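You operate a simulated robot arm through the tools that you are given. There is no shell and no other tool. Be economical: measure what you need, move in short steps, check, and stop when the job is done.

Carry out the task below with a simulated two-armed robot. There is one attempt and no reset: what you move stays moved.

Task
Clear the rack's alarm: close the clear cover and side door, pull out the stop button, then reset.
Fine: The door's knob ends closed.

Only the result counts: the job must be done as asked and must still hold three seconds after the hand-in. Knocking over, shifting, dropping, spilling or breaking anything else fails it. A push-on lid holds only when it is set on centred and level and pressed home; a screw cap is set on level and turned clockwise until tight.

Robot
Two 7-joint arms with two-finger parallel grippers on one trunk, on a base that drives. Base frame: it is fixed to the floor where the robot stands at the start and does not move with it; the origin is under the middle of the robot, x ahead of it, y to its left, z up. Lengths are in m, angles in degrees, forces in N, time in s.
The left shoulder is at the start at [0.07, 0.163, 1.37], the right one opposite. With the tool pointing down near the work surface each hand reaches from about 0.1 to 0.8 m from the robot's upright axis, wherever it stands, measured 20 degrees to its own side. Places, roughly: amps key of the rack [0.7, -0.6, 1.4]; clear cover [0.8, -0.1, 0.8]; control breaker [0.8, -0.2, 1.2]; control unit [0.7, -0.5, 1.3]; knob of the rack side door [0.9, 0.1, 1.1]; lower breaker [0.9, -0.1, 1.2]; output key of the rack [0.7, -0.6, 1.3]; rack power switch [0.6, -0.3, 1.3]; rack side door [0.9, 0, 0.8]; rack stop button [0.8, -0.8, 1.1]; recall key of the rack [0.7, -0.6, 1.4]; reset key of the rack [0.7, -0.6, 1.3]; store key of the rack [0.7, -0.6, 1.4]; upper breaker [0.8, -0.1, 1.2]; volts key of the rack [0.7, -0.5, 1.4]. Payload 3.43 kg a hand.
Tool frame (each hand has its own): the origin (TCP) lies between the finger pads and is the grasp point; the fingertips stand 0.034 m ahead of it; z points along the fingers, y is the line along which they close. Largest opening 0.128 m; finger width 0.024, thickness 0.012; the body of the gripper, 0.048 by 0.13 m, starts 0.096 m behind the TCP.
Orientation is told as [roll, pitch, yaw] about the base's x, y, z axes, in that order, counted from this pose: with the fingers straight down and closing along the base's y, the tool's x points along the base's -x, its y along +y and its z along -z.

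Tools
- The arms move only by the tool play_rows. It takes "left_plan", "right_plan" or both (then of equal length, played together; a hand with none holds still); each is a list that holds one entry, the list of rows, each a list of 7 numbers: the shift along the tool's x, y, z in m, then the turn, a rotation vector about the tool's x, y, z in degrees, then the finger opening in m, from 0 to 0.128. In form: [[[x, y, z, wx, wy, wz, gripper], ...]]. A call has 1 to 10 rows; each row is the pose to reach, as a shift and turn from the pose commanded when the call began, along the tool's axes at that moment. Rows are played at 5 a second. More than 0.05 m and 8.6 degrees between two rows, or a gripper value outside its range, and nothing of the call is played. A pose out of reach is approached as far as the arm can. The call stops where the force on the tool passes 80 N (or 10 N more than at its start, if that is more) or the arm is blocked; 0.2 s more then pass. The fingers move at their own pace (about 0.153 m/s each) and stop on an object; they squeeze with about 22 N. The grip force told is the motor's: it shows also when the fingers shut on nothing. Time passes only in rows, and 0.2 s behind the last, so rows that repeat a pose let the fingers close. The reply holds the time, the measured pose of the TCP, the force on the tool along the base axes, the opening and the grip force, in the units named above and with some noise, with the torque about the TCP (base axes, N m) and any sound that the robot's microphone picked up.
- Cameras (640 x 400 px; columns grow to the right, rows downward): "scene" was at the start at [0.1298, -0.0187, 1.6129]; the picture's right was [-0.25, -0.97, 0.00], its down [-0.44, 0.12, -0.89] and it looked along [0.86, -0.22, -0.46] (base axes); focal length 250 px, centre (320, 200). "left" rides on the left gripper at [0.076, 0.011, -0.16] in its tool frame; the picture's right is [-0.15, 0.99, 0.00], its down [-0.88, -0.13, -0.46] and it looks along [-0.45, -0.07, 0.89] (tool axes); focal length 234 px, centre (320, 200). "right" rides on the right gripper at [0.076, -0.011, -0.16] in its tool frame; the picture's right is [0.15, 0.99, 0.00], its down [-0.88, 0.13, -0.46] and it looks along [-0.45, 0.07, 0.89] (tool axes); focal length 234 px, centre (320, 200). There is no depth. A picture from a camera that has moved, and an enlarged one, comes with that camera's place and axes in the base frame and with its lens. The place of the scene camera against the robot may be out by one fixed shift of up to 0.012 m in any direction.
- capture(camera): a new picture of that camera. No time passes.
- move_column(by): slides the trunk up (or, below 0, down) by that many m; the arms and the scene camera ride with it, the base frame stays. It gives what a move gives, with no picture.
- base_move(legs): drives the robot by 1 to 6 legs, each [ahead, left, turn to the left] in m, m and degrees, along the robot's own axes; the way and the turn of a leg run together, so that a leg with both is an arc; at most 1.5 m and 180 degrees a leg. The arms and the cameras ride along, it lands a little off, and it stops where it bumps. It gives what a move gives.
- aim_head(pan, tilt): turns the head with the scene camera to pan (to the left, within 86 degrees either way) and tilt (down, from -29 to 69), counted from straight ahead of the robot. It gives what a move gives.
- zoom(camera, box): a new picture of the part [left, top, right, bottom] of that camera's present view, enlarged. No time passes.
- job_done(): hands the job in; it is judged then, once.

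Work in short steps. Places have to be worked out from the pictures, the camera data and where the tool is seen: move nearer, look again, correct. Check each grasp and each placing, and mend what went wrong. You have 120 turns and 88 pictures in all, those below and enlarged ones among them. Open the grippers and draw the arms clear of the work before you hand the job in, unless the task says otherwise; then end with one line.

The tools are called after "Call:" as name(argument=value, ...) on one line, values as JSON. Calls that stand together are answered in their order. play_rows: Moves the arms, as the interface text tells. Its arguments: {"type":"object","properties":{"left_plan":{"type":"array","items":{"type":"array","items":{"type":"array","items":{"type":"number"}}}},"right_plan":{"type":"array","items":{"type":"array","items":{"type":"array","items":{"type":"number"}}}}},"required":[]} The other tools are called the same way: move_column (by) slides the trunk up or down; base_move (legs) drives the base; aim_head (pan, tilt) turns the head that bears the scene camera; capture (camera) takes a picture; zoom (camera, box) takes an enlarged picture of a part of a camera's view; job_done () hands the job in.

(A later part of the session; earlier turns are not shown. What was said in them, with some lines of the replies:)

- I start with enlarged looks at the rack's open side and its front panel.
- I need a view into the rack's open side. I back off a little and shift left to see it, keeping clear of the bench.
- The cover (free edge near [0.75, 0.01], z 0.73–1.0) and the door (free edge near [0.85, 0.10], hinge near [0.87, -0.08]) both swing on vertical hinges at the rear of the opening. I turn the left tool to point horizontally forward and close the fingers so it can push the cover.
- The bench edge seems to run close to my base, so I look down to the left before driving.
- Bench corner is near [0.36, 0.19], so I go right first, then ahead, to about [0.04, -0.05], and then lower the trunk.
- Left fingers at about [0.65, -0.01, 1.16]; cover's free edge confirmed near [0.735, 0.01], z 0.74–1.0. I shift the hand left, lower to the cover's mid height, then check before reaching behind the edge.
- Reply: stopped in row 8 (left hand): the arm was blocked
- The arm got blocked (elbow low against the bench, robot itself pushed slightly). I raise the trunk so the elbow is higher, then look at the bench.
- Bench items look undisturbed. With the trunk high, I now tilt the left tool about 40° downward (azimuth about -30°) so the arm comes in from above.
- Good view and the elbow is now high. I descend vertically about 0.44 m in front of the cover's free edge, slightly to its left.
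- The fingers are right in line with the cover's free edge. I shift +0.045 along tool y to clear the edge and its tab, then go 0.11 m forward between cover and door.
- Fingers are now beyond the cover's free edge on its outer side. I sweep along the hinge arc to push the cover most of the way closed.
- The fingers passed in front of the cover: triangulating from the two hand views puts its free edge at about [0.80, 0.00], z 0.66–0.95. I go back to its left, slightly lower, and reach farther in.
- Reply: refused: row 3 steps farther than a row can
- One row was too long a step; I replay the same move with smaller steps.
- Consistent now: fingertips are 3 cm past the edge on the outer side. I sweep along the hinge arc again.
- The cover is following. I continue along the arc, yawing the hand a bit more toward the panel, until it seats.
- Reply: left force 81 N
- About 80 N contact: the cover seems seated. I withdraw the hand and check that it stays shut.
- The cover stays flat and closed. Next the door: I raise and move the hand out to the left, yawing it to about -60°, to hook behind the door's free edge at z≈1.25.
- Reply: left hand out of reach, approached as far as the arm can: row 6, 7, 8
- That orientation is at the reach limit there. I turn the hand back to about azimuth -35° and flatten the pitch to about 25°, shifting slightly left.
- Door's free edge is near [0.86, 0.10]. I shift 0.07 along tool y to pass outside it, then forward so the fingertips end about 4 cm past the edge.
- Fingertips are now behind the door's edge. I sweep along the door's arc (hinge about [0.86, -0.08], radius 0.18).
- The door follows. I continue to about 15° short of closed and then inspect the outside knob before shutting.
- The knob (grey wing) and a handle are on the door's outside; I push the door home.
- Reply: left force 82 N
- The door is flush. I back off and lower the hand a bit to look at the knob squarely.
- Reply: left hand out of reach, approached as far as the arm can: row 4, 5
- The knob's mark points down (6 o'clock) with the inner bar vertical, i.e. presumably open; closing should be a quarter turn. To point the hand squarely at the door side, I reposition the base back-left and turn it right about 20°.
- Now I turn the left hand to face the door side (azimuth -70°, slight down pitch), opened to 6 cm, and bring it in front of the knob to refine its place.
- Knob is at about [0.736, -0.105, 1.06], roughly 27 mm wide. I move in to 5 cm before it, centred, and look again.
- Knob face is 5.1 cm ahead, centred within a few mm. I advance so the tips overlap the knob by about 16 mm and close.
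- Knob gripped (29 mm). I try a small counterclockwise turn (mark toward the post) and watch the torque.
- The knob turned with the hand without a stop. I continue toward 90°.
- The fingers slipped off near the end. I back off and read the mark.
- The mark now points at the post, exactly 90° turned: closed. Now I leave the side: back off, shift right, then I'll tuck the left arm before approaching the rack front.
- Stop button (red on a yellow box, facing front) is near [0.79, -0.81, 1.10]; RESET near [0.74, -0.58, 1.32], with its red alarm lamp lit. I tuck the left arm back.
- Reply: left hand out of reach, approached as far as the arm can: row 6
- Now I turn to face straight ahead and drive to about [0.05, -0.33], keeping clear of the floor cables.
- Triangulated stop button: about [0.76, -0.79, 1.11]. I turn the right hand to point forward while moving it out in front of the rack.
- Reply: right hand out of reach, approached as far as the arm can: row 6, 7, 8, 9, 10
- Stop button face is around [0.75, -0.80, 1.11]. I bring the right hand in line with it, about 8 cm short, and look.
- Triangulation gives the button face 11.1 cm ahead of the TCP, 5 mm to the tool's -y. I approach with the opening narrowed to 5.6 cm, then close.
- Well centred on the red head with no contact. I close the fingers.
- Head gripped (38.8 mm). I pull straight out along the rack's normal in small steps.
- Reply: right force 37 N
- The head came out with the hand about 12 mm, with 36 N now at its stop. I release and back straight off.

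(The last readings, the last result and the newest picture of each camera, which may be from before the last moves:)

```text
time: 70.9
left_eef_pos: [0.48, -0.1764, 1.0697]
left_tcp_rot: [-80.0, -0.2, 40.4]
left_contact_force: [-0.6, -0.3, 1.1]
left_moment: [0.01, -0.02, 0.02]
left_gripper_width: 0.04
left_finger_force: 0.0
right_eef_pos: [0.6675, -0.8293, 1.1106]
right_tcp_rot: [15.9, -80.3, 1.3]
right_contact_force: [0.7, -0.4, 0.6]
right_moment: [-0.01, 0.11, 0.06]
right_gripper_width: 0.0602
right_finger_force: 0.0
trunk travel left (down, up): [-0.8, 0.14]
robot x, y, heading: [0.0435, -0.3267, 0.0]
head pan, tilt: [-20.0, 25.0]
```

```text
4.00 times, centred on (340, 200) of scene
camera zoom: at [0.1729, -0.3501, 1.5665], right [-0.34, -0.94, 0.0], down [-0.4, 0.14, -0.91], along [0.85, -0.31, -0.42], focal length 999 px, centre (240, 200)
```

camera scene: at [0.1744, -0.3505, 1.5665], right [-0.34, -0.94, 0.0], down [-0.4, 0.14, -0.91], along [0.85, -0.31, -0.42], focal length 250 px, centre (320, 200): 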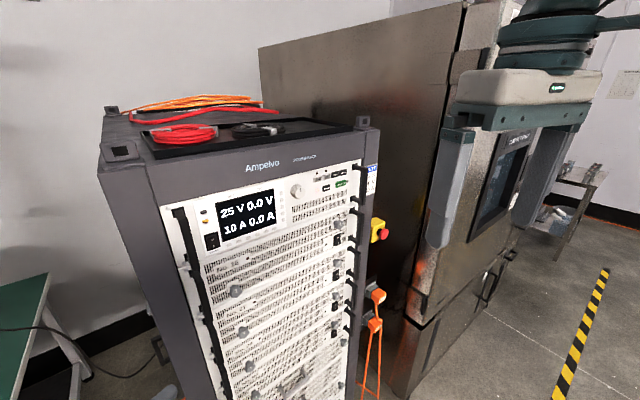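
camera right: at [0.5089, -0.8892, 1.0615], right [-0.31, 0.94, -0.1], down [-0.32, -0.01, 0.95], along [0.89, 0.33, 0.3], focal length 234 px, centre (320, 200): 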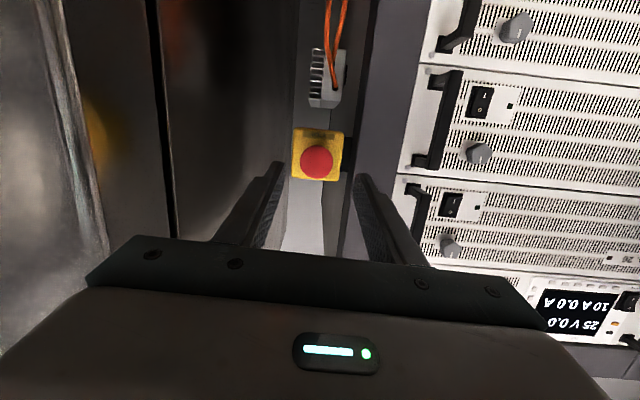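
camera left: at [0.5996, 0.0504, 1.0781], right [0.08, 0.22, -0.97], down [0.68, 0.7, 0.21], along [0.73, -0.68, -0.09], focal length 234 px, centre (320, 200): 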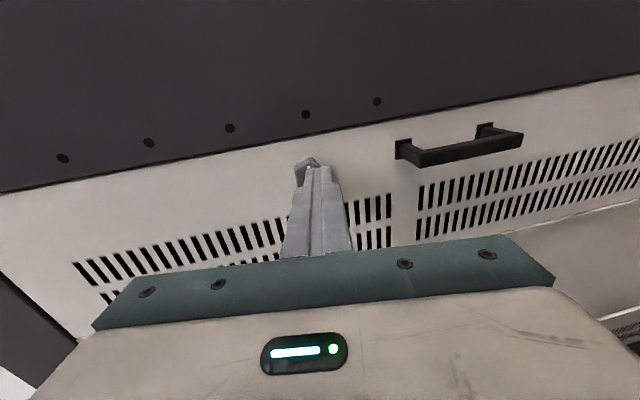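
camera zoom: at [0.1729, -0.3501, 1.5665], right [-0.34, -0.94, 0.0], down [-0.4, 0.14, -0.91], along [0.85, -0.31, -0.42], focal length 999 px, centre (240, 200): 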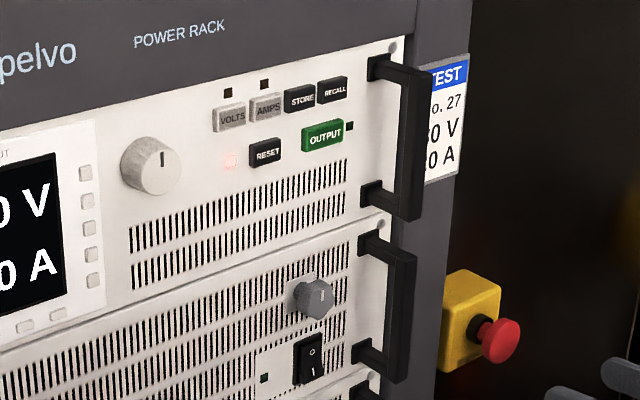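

Stop button is out (neck visible). RESET is at about [0.714, -0.566, 1.33]. I retract, close the right fingers, and move in front of the reset key.

Call:
play_rows(right_plan=[[[-0.028, 0.016, -0.029, 0, 0, 0, 0.03], [-0.057, 0.031, -0.057, 0, 0, 0, 0], [-0.085, 0.047, -0.086, 0, 0, 0, 0], [-0.11, 0.083, -0.077, 0, 0, 0, 0], [-0.135, 0.12, -0.067, 0, 0, 0, 0], [-0.161, 0.156, -0.058, 0, 0, 0, 0], [-0.186, 0.193, -0.048, 0, 0, 0, 0], [-0.211, 0.229, -0.039, 0, 0, 0, 0]]])

Call:
capture(camera="right")

Call:
zoom(camera="scene", box=[270, 150, 410, 250])

```text
time: 72.9
left_eef_pos: [0.4804, -0.1766, 1.0672]
left_tcp_rot: [-80.2, 0.0, 40.5]
left_contact_force: [0.0, 0.0, -0.4]
left_moment: [0.01, -0.01, 0.01]
left_gripper_width: 0.0399
left_finger_force: 0.0
right_eef_pos: [0.6102, -0.6279, 1.2561]
right_tcp_rot: [16.3, -70.6, 0.9]
right_contact_force: [0.4, 1.1, -1.1]
right_moment: [0.0, 0.0, -0.02]
right_gripper_width: 0.0002
right_finger_force: 21.7
right hand out of reach, approached as far as the arm can: row 8
trunk travel left (down, up): [-0.8, 0.14]
robot x, y, heading: [0.0459, -0.3242, 0.2]
head pan, tilt: [-20.0, 25.0]
stopped in row 8 (right hand): the arm was blocked; the commanded pose is now the measured one
```

```text
23 pictures are left
camera right: at [0.4437, -0.6873, 1.2349], right [-0.33, 0.94, -0.05], down [-0.15, -0.01, 0.99], along [0.93, 0.33, 0.15], focal length 234 px, centre (320, 200)
```

right: 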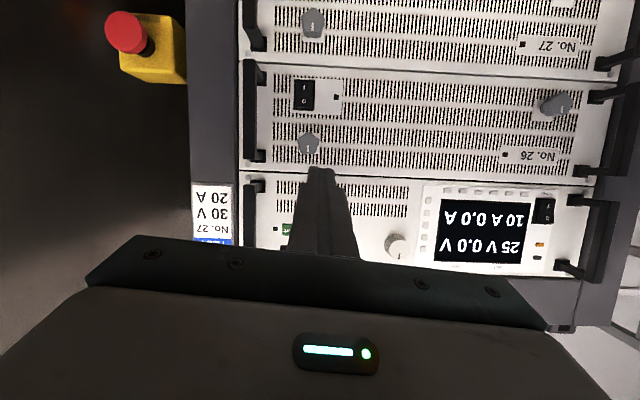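

```text
4.00 times, centred on (340, 200) of scene
camera zoom: at [0.1734, -0.3487, 1.5667], right [-0.34, -0.94, 0.0], down [-0.4, 0.14, -0.91], along [0.85, -0.31, -0.42], focal length 999 px, centre (240, 200)
```

zoom: 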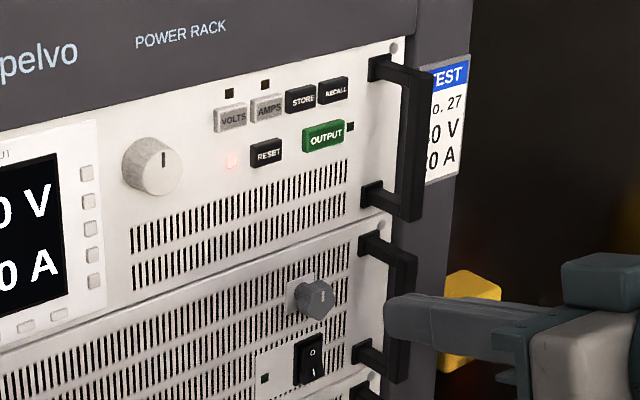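

The arm is at its limit there; the trunk can lift the hand instead. I raise the trunk 0.1 m and look.

Call:
move_column(by=0.1)

Call:
capture(camera="right")

Call:
zoom(camera="scene", box=[270, 180, 410, 280])

```text
time: 74.3
left_eef_pos: [0.4807, -0.1775, 1.1681]
left_tcp_rot: [-80.1, -0.2, 40.4]
left_contact_force: [-0.3, -0.1, -0.5]
left_moment: [-0.01, -0.01, 0.02]
left_gripper_width: 0.0399
left_finger_force: 0.1
right_eef_pos: [0.6107, -0.6309, 1.3561]
right_tcp_rot: [16.5, -70.6, 0.7]
right_contact_force: [0.5, 0.0, 0.6]
right_moment: [0.01, 0.0, -0.05]
right_gripper_width: 0.0002
right_finger_force: 22.2
trunk travel left (down, up): [-0.9, 0.04]
robot x, y, heading: [0.0468, -0.324, 0.3]
head pan, tilt: [-20.0, 25.0]
```

```text
21 pictures are left
camera right: at [0.4443, -0.6893, 1.3344], right [-0.33, 0.94, -0.04], down [-0.15, -0.01, 0.99], along [0.93, 0.33, 0.15], focal length 234 px, centre (320, 200)
```

right: 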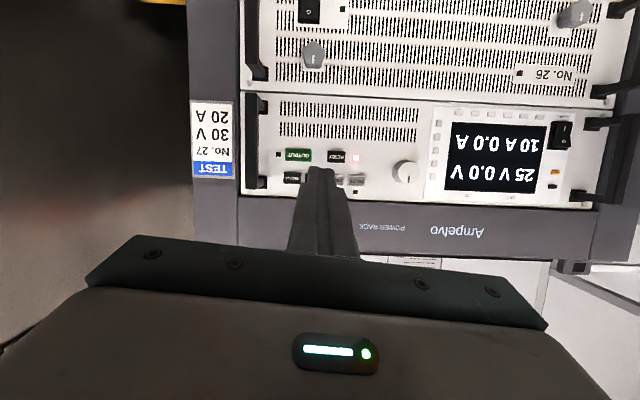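

```text
4.00 times, centred on (340, 230) of scene
camera zoom: at [0.1742, -0.3511, 1.6665], right [-0.34, -0.94, 0.0], down [-0.4, 0.14, -0.91], along [0.85, -0.31, -0.42], focal length 999 px, centre (240, 80)
```

zoom: 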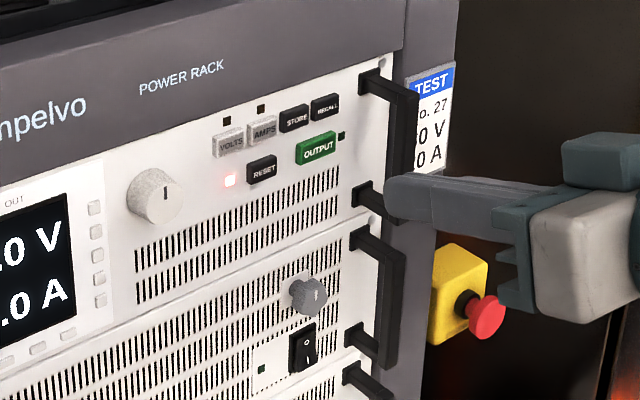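

RESET is about 13.5 cm ahead of the TCP, 23 mm toward tool +y. I align and approach to about 3 cm before it.

Call:
play_rows(right_plan=[[[-0.004, 0.012, 0.02, 0, 0, 0, 0], [-0.008, 0.023, 0.045, 0, 0, 0, 0], [-0.008, 0.023, 0.07, 0, 0, 0, 0]]])

Call:
zoom(camera="right", box=[220, 80, 420, 220])

Call:
zoom(camera="scene", box=[300, 200, 380, 250])

```text
time: 75.1
left_eef_pos: [0.4814, -0.1787, 1.1688]
left_tcp_rot: [-80.0, 0.0, 40.5]
left_contact_force: [0.9, -0.3, 0.6]
left_moment: [-0.01, 0.01, 0.0]
left_gripper_width: 0.0399
left_finger_force: 0.1
right_eef_pos: [0.6693, -0.5875, 1.3444]
right_tcp_rot: [16.4, -70.6, 0.8]
right_contact_force: [-0.3, -0.4, 1.3]
right_moment: [-0.03, 0.0, -0.01]
right_gripper_width: 0.0
right_finger_force: 21.8
trunk travel left (down, up): [-0.9, 0.04]
robot x, y, heading: [0.0466, -0.3228, 0.2]
head pan, tilt: [-20.0, 25.0]
```

```text
2.86 times, centred on (320, 150) of right
camera zoom: at [0.5037, -0.6465, 1.3216], right [-0.32, 0.94, -0.04], down [-0.15, -0.01, 0.99], along [0.93, 0.33, 0.15], focal length 669 px, centre (320, 343)
```

zoom: 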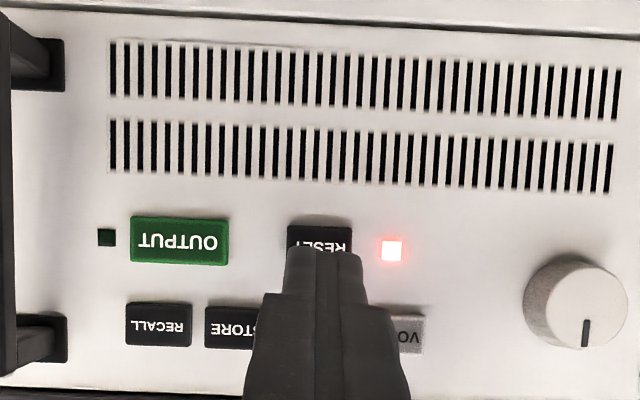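

```text
8.00 times, centred on (340, 225) of scene
camera zoom: at [0.1746, -0.3511, 1.6665], right [-0.34, -0.94, 0.0], down [-0.4, 0.14, -0.91], along [0.85, -0.31, -0.42], focal length 1998 px, centre (160, 0)
```

zoom: 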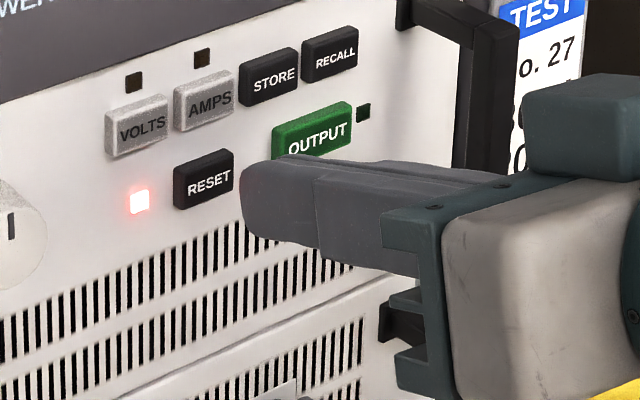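

Laterally aligned. The tool tilts 19° down, so I level it by 12° and lower 1.6 cm so the tip meets the key squarely.

Call:
play_rows(right_plan=[[[0.008, 0.001, 0.002, 0, -6, 0, 0], [0.015, 0.002, 0.005, 0, -12, 0, 0]]])

Call:
zoom(camera="right", box=[220, 80, 420, 220])

Call:
zoom(camera="scene", box=[300, 200, 380, 250])

```text
time: 75.7
left_eef_pos: [0.4808, -0.1787, 1.1679]
left_tcp_rot: [-80.0, -0.1, 40.4]
left_contact_force: [0.4, 0.2, -0.4]
left_moment: [-0.01, 0.0, 0.01]
left_gripper_width: 0.0398
left_finger_force: 0.0
right_eef_pos: [0.6684, -0.5848, 1.3288]
right_tcp_rot: [39.4, -81.6, -22.9]
right_contact_force: [-0.6, -0.4, -0.3]
right_moment: [0.03, -0.04, 0.03]
right_gripper_width: 0.0
right_finger_force: 21.9
trunk travel left (down, up): [-0.9, 0.04]
robot x, y, heading: [0.0477, -0.327, 0.4]
head pan, tilt: [-20.0, 25.0]
```

```text
2.86 times, centred on (320, 150) of right
camera zoom: at [0.5091, -0.6378, 1.2703], right [-0.3, 0.95, -0.05], down [-0.35, -0.06, 0.93], along [0.89, 0.3, 0.35], focal length 669 px, centre (320, 343)
```

zoom: 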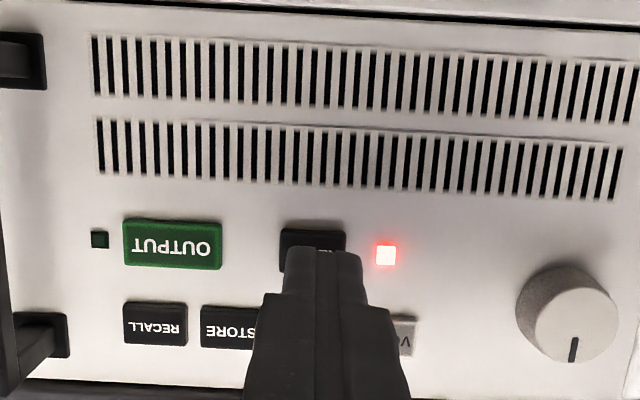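

```text
8.00 times, centred on (340, 225) of scene
camera zoom: at [0.1742, -0.3512, 1.6667], right [-0.34, -0.94, 0.0], down [-0.4, 0.14, -0.91], along [0.85, -0.31, -0.42], focal length 1998 px, centre (160, 0)
```

zoom: 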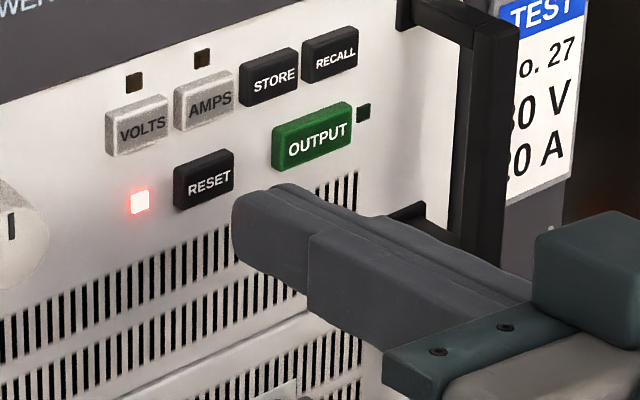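

Key is about 4.5 cm ahead of the tips and 6 mm higher in tool x. I advance and press in small steps.

Call:
play_rows(right_plan=[[[-0.003, 0, 0.018, 0, 0, 0, 0], [-0.006, 0, 0.032, 0, 0, 0, 0]]])

Call:
zoom(camera="scene", box=[300, 200, 380, 250])

```text
time: 76.3
left_eef_pos: [0.4778, -0.1783, 1.1692]
left_tcp_rot: [-80.2, -0.3, 40.2]
left_contact_force: [0.1, 0.0, -0.3]
left_moment: [0.02, 0.0, -0.02]
left_gripper_width: 0.04
left_finger_force: 0.0
right_eef_pos: [0.6967, -0.576, 1.332]
right_tcp_rot: [39.6, -81.3, -22.9]
right_contact_force: [-6.1, -1.8, -2.4]
right_moment: [-0.04, 0.08, 0.01]
right_gripper_width: 0.0002
right_finger_force: 22.4
trunk travel left (down, up): [-0.9, 0.04]
robot x, y, heading: [0.0454, -0.3245, 0.0]
head pan, tilt: [-20.0, 25.0]
heard: click
```

```text
8.00 times, centred on (340, 225) of scene
camera zoom: at [0.1704, -0.3522, 1.6668], right [-0.34, -0.94, 0.0], down [-0.4, 0.14, -0.91], along [0.85, -0.31, -0.42], focal length 1998 px, centre (160, 0)
```

zoom: 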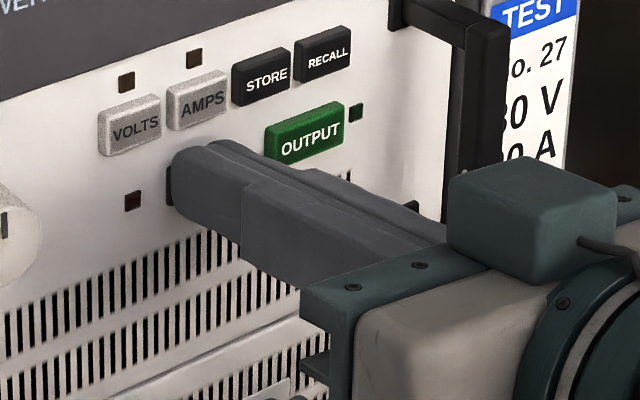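

A click was heard and the alarm lamp went out. I back the right hand straight away and check the lamp stays off.

Call:
play_rows(right_plan=[[[0.002, 0, -0.03, 0, 0, 0, 0], [0.004, 0, -0.07, 0, 0, 0, 0.03], [0.006, 0, -0.11, 0, 0, 0, 0.06]]])

Call:
zoom(camera="scene", box=[240, 180, 400, 290])

```text
time: 77.1
left_eef_pos: [0.48, -0.1794, 1.1681]
left_tcp_rot: [-80.0, -0.2, 40.4]
left_contact_force: [0.0, 0.7, -0.2]
left_moment: [0.0, -0.02, 0.0]
left_gripper_width: 0.0396
left_finger_force: 0.1
right_eef_pos: [0.6198, -0.6181, 1.3302]
right_tcp_rot: [39.8, -81.4, -22.9]
right_contact_force: [0.1, 0.6, 0.1]
right_moment: [-0.02, 0.02, 0.03]
right_gripper_width: 0.0602
right_finger_force: 0.1
right hand out of reach, approached as far as the arm can: row 3
trunk travel left (down, up): [-0.9, 0.04]
robot x, y, heading: [0.0467, -0.3228, 0.2]
head pan, tilt: [-20.0, 25.0]
```

```text
3.64 times, centred on (320, 235) of scene
camera zoom: at [0.1736, -0.3519, 1.6666], right [-0.34, -0.94, 0.0], down [-0.4, 0.14, -0.91], along [0.85, -0.31, -0.42], focal length 908 px, centre (320, 73)
```

zoom: 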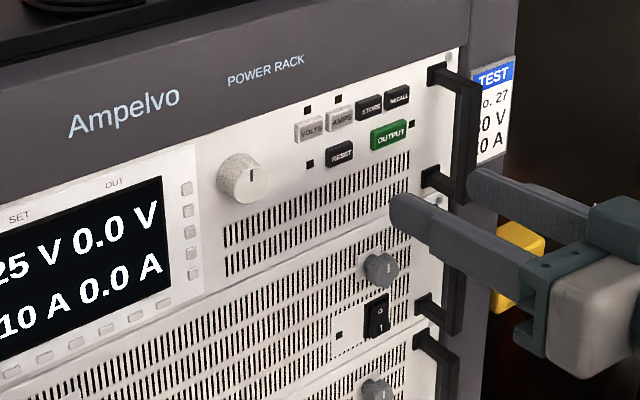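

Lamp is off. I back the base away from the rack and take a final look at everything.

Call:
base_move(legs=[[-0.4, 0, 0]])

Call:
aim_head(pan=0, tilt=30)

Call:
capture(camera="scene")

Call:
zoom(camera="scene", box=[240, 80, 440, 240])

```text
time: 79.5
left_eef_pos: [0.0837, -0.1793, 1.1676]
left_tcp_rot: [-80.1, -0.1, 40.3]
left_contact_force: [0.2, 0.0, 0.2]
left_moment: [0.01, 0.02, 0.01]
left_gripper_width: 0.0397
left_finger_force: 0.0
right_eef_pos: [0.2248, -0.619, 1.3303]
right_tcp_rot: [39.0, -81.5, -22.4]
right_contact_force: [0.1, 0.5, 0.2]
right_moment: [-0.03, 0.02, 0.01]
right_gripper_width: 0.0595
right_finger_force: 0.1
trunk travel left (down, up): [-0.9, 0.04]
robot x, y, heading: [-0.3501, -0.3253, -0.1]
head pan, tilt: [-20.0, 25.0]
```

```text
time: 80.4
left_eef_pos: [0.0822, -0.1801, 1.168]
left_tcp_rot: [-80.0, -0.2, 40.4]
left_contact_force: [-0.4, 1.3, -1.1]
left_moment: [0.02, 0.0, -0.01]
left_gripper_width: 0.04
left_finger_force: 0.1
right_eef_pos: [0.2223, -0.6195, 1.3302]
right_tcp_rot: [39.3, -81.4, -22.6]
right_contact_force: [0.7, 0.5, -0.6]
right_moment: [0.0, -0.02, -0.04]
right_gripper_width: 0.0599
right_finger_force: 0.0
trunk travel left (down, up): [-0.9, 0.04]
robot x, y, heading: [-0.3488, -0.3238, 0.3]
head pan, tilt: [0.0, 30.0]
```

```text
13 pictures are left
camera scene: at [-0.2207, -0.3207, 1.6587], right [0.0, -1.0, 0.0], down [-0.5, 0.0, -0.87], along [0.87, 0.0, -0.5], focal length 250 px, centre (320, 200)
```

scene: 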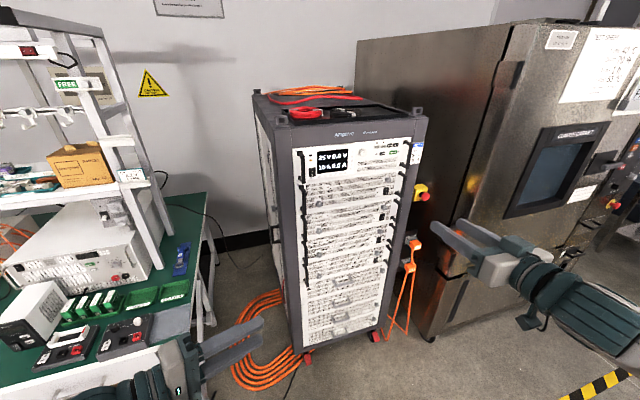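

```text
2.50 times, centred on (340, 160) of scene
camera zoom: at [-0.2207, -0.3207, 1.6587], right [0.0, -1.0, 0.0], down [-0.5, 0.0, -0.87], along [0.87, 0.0, -0.5], focal length 624 px, centre (270, 300)
```

zoom: 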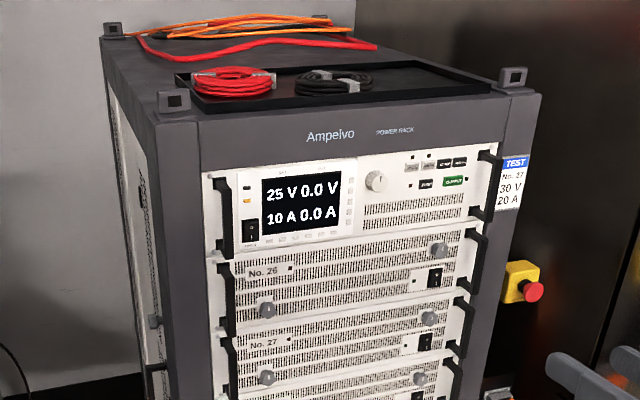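

The alarm lamp is off, the door is shut with its knob turned closed, the stop button is out, and both arms are clear. I hand in.

Call:
job_done()

```text
The job is handed in.
```

The rack's alarm is cleared. I closed the clear cover, closed the side door and turned its knob a quarter turn to closed, pulled out the stop button and pressed RESET; it clicked and the alarm lamp went out. I did not pull on the door to test the latch, and early on the left arm pressed against the bench, where nothing looked moved afterwards.
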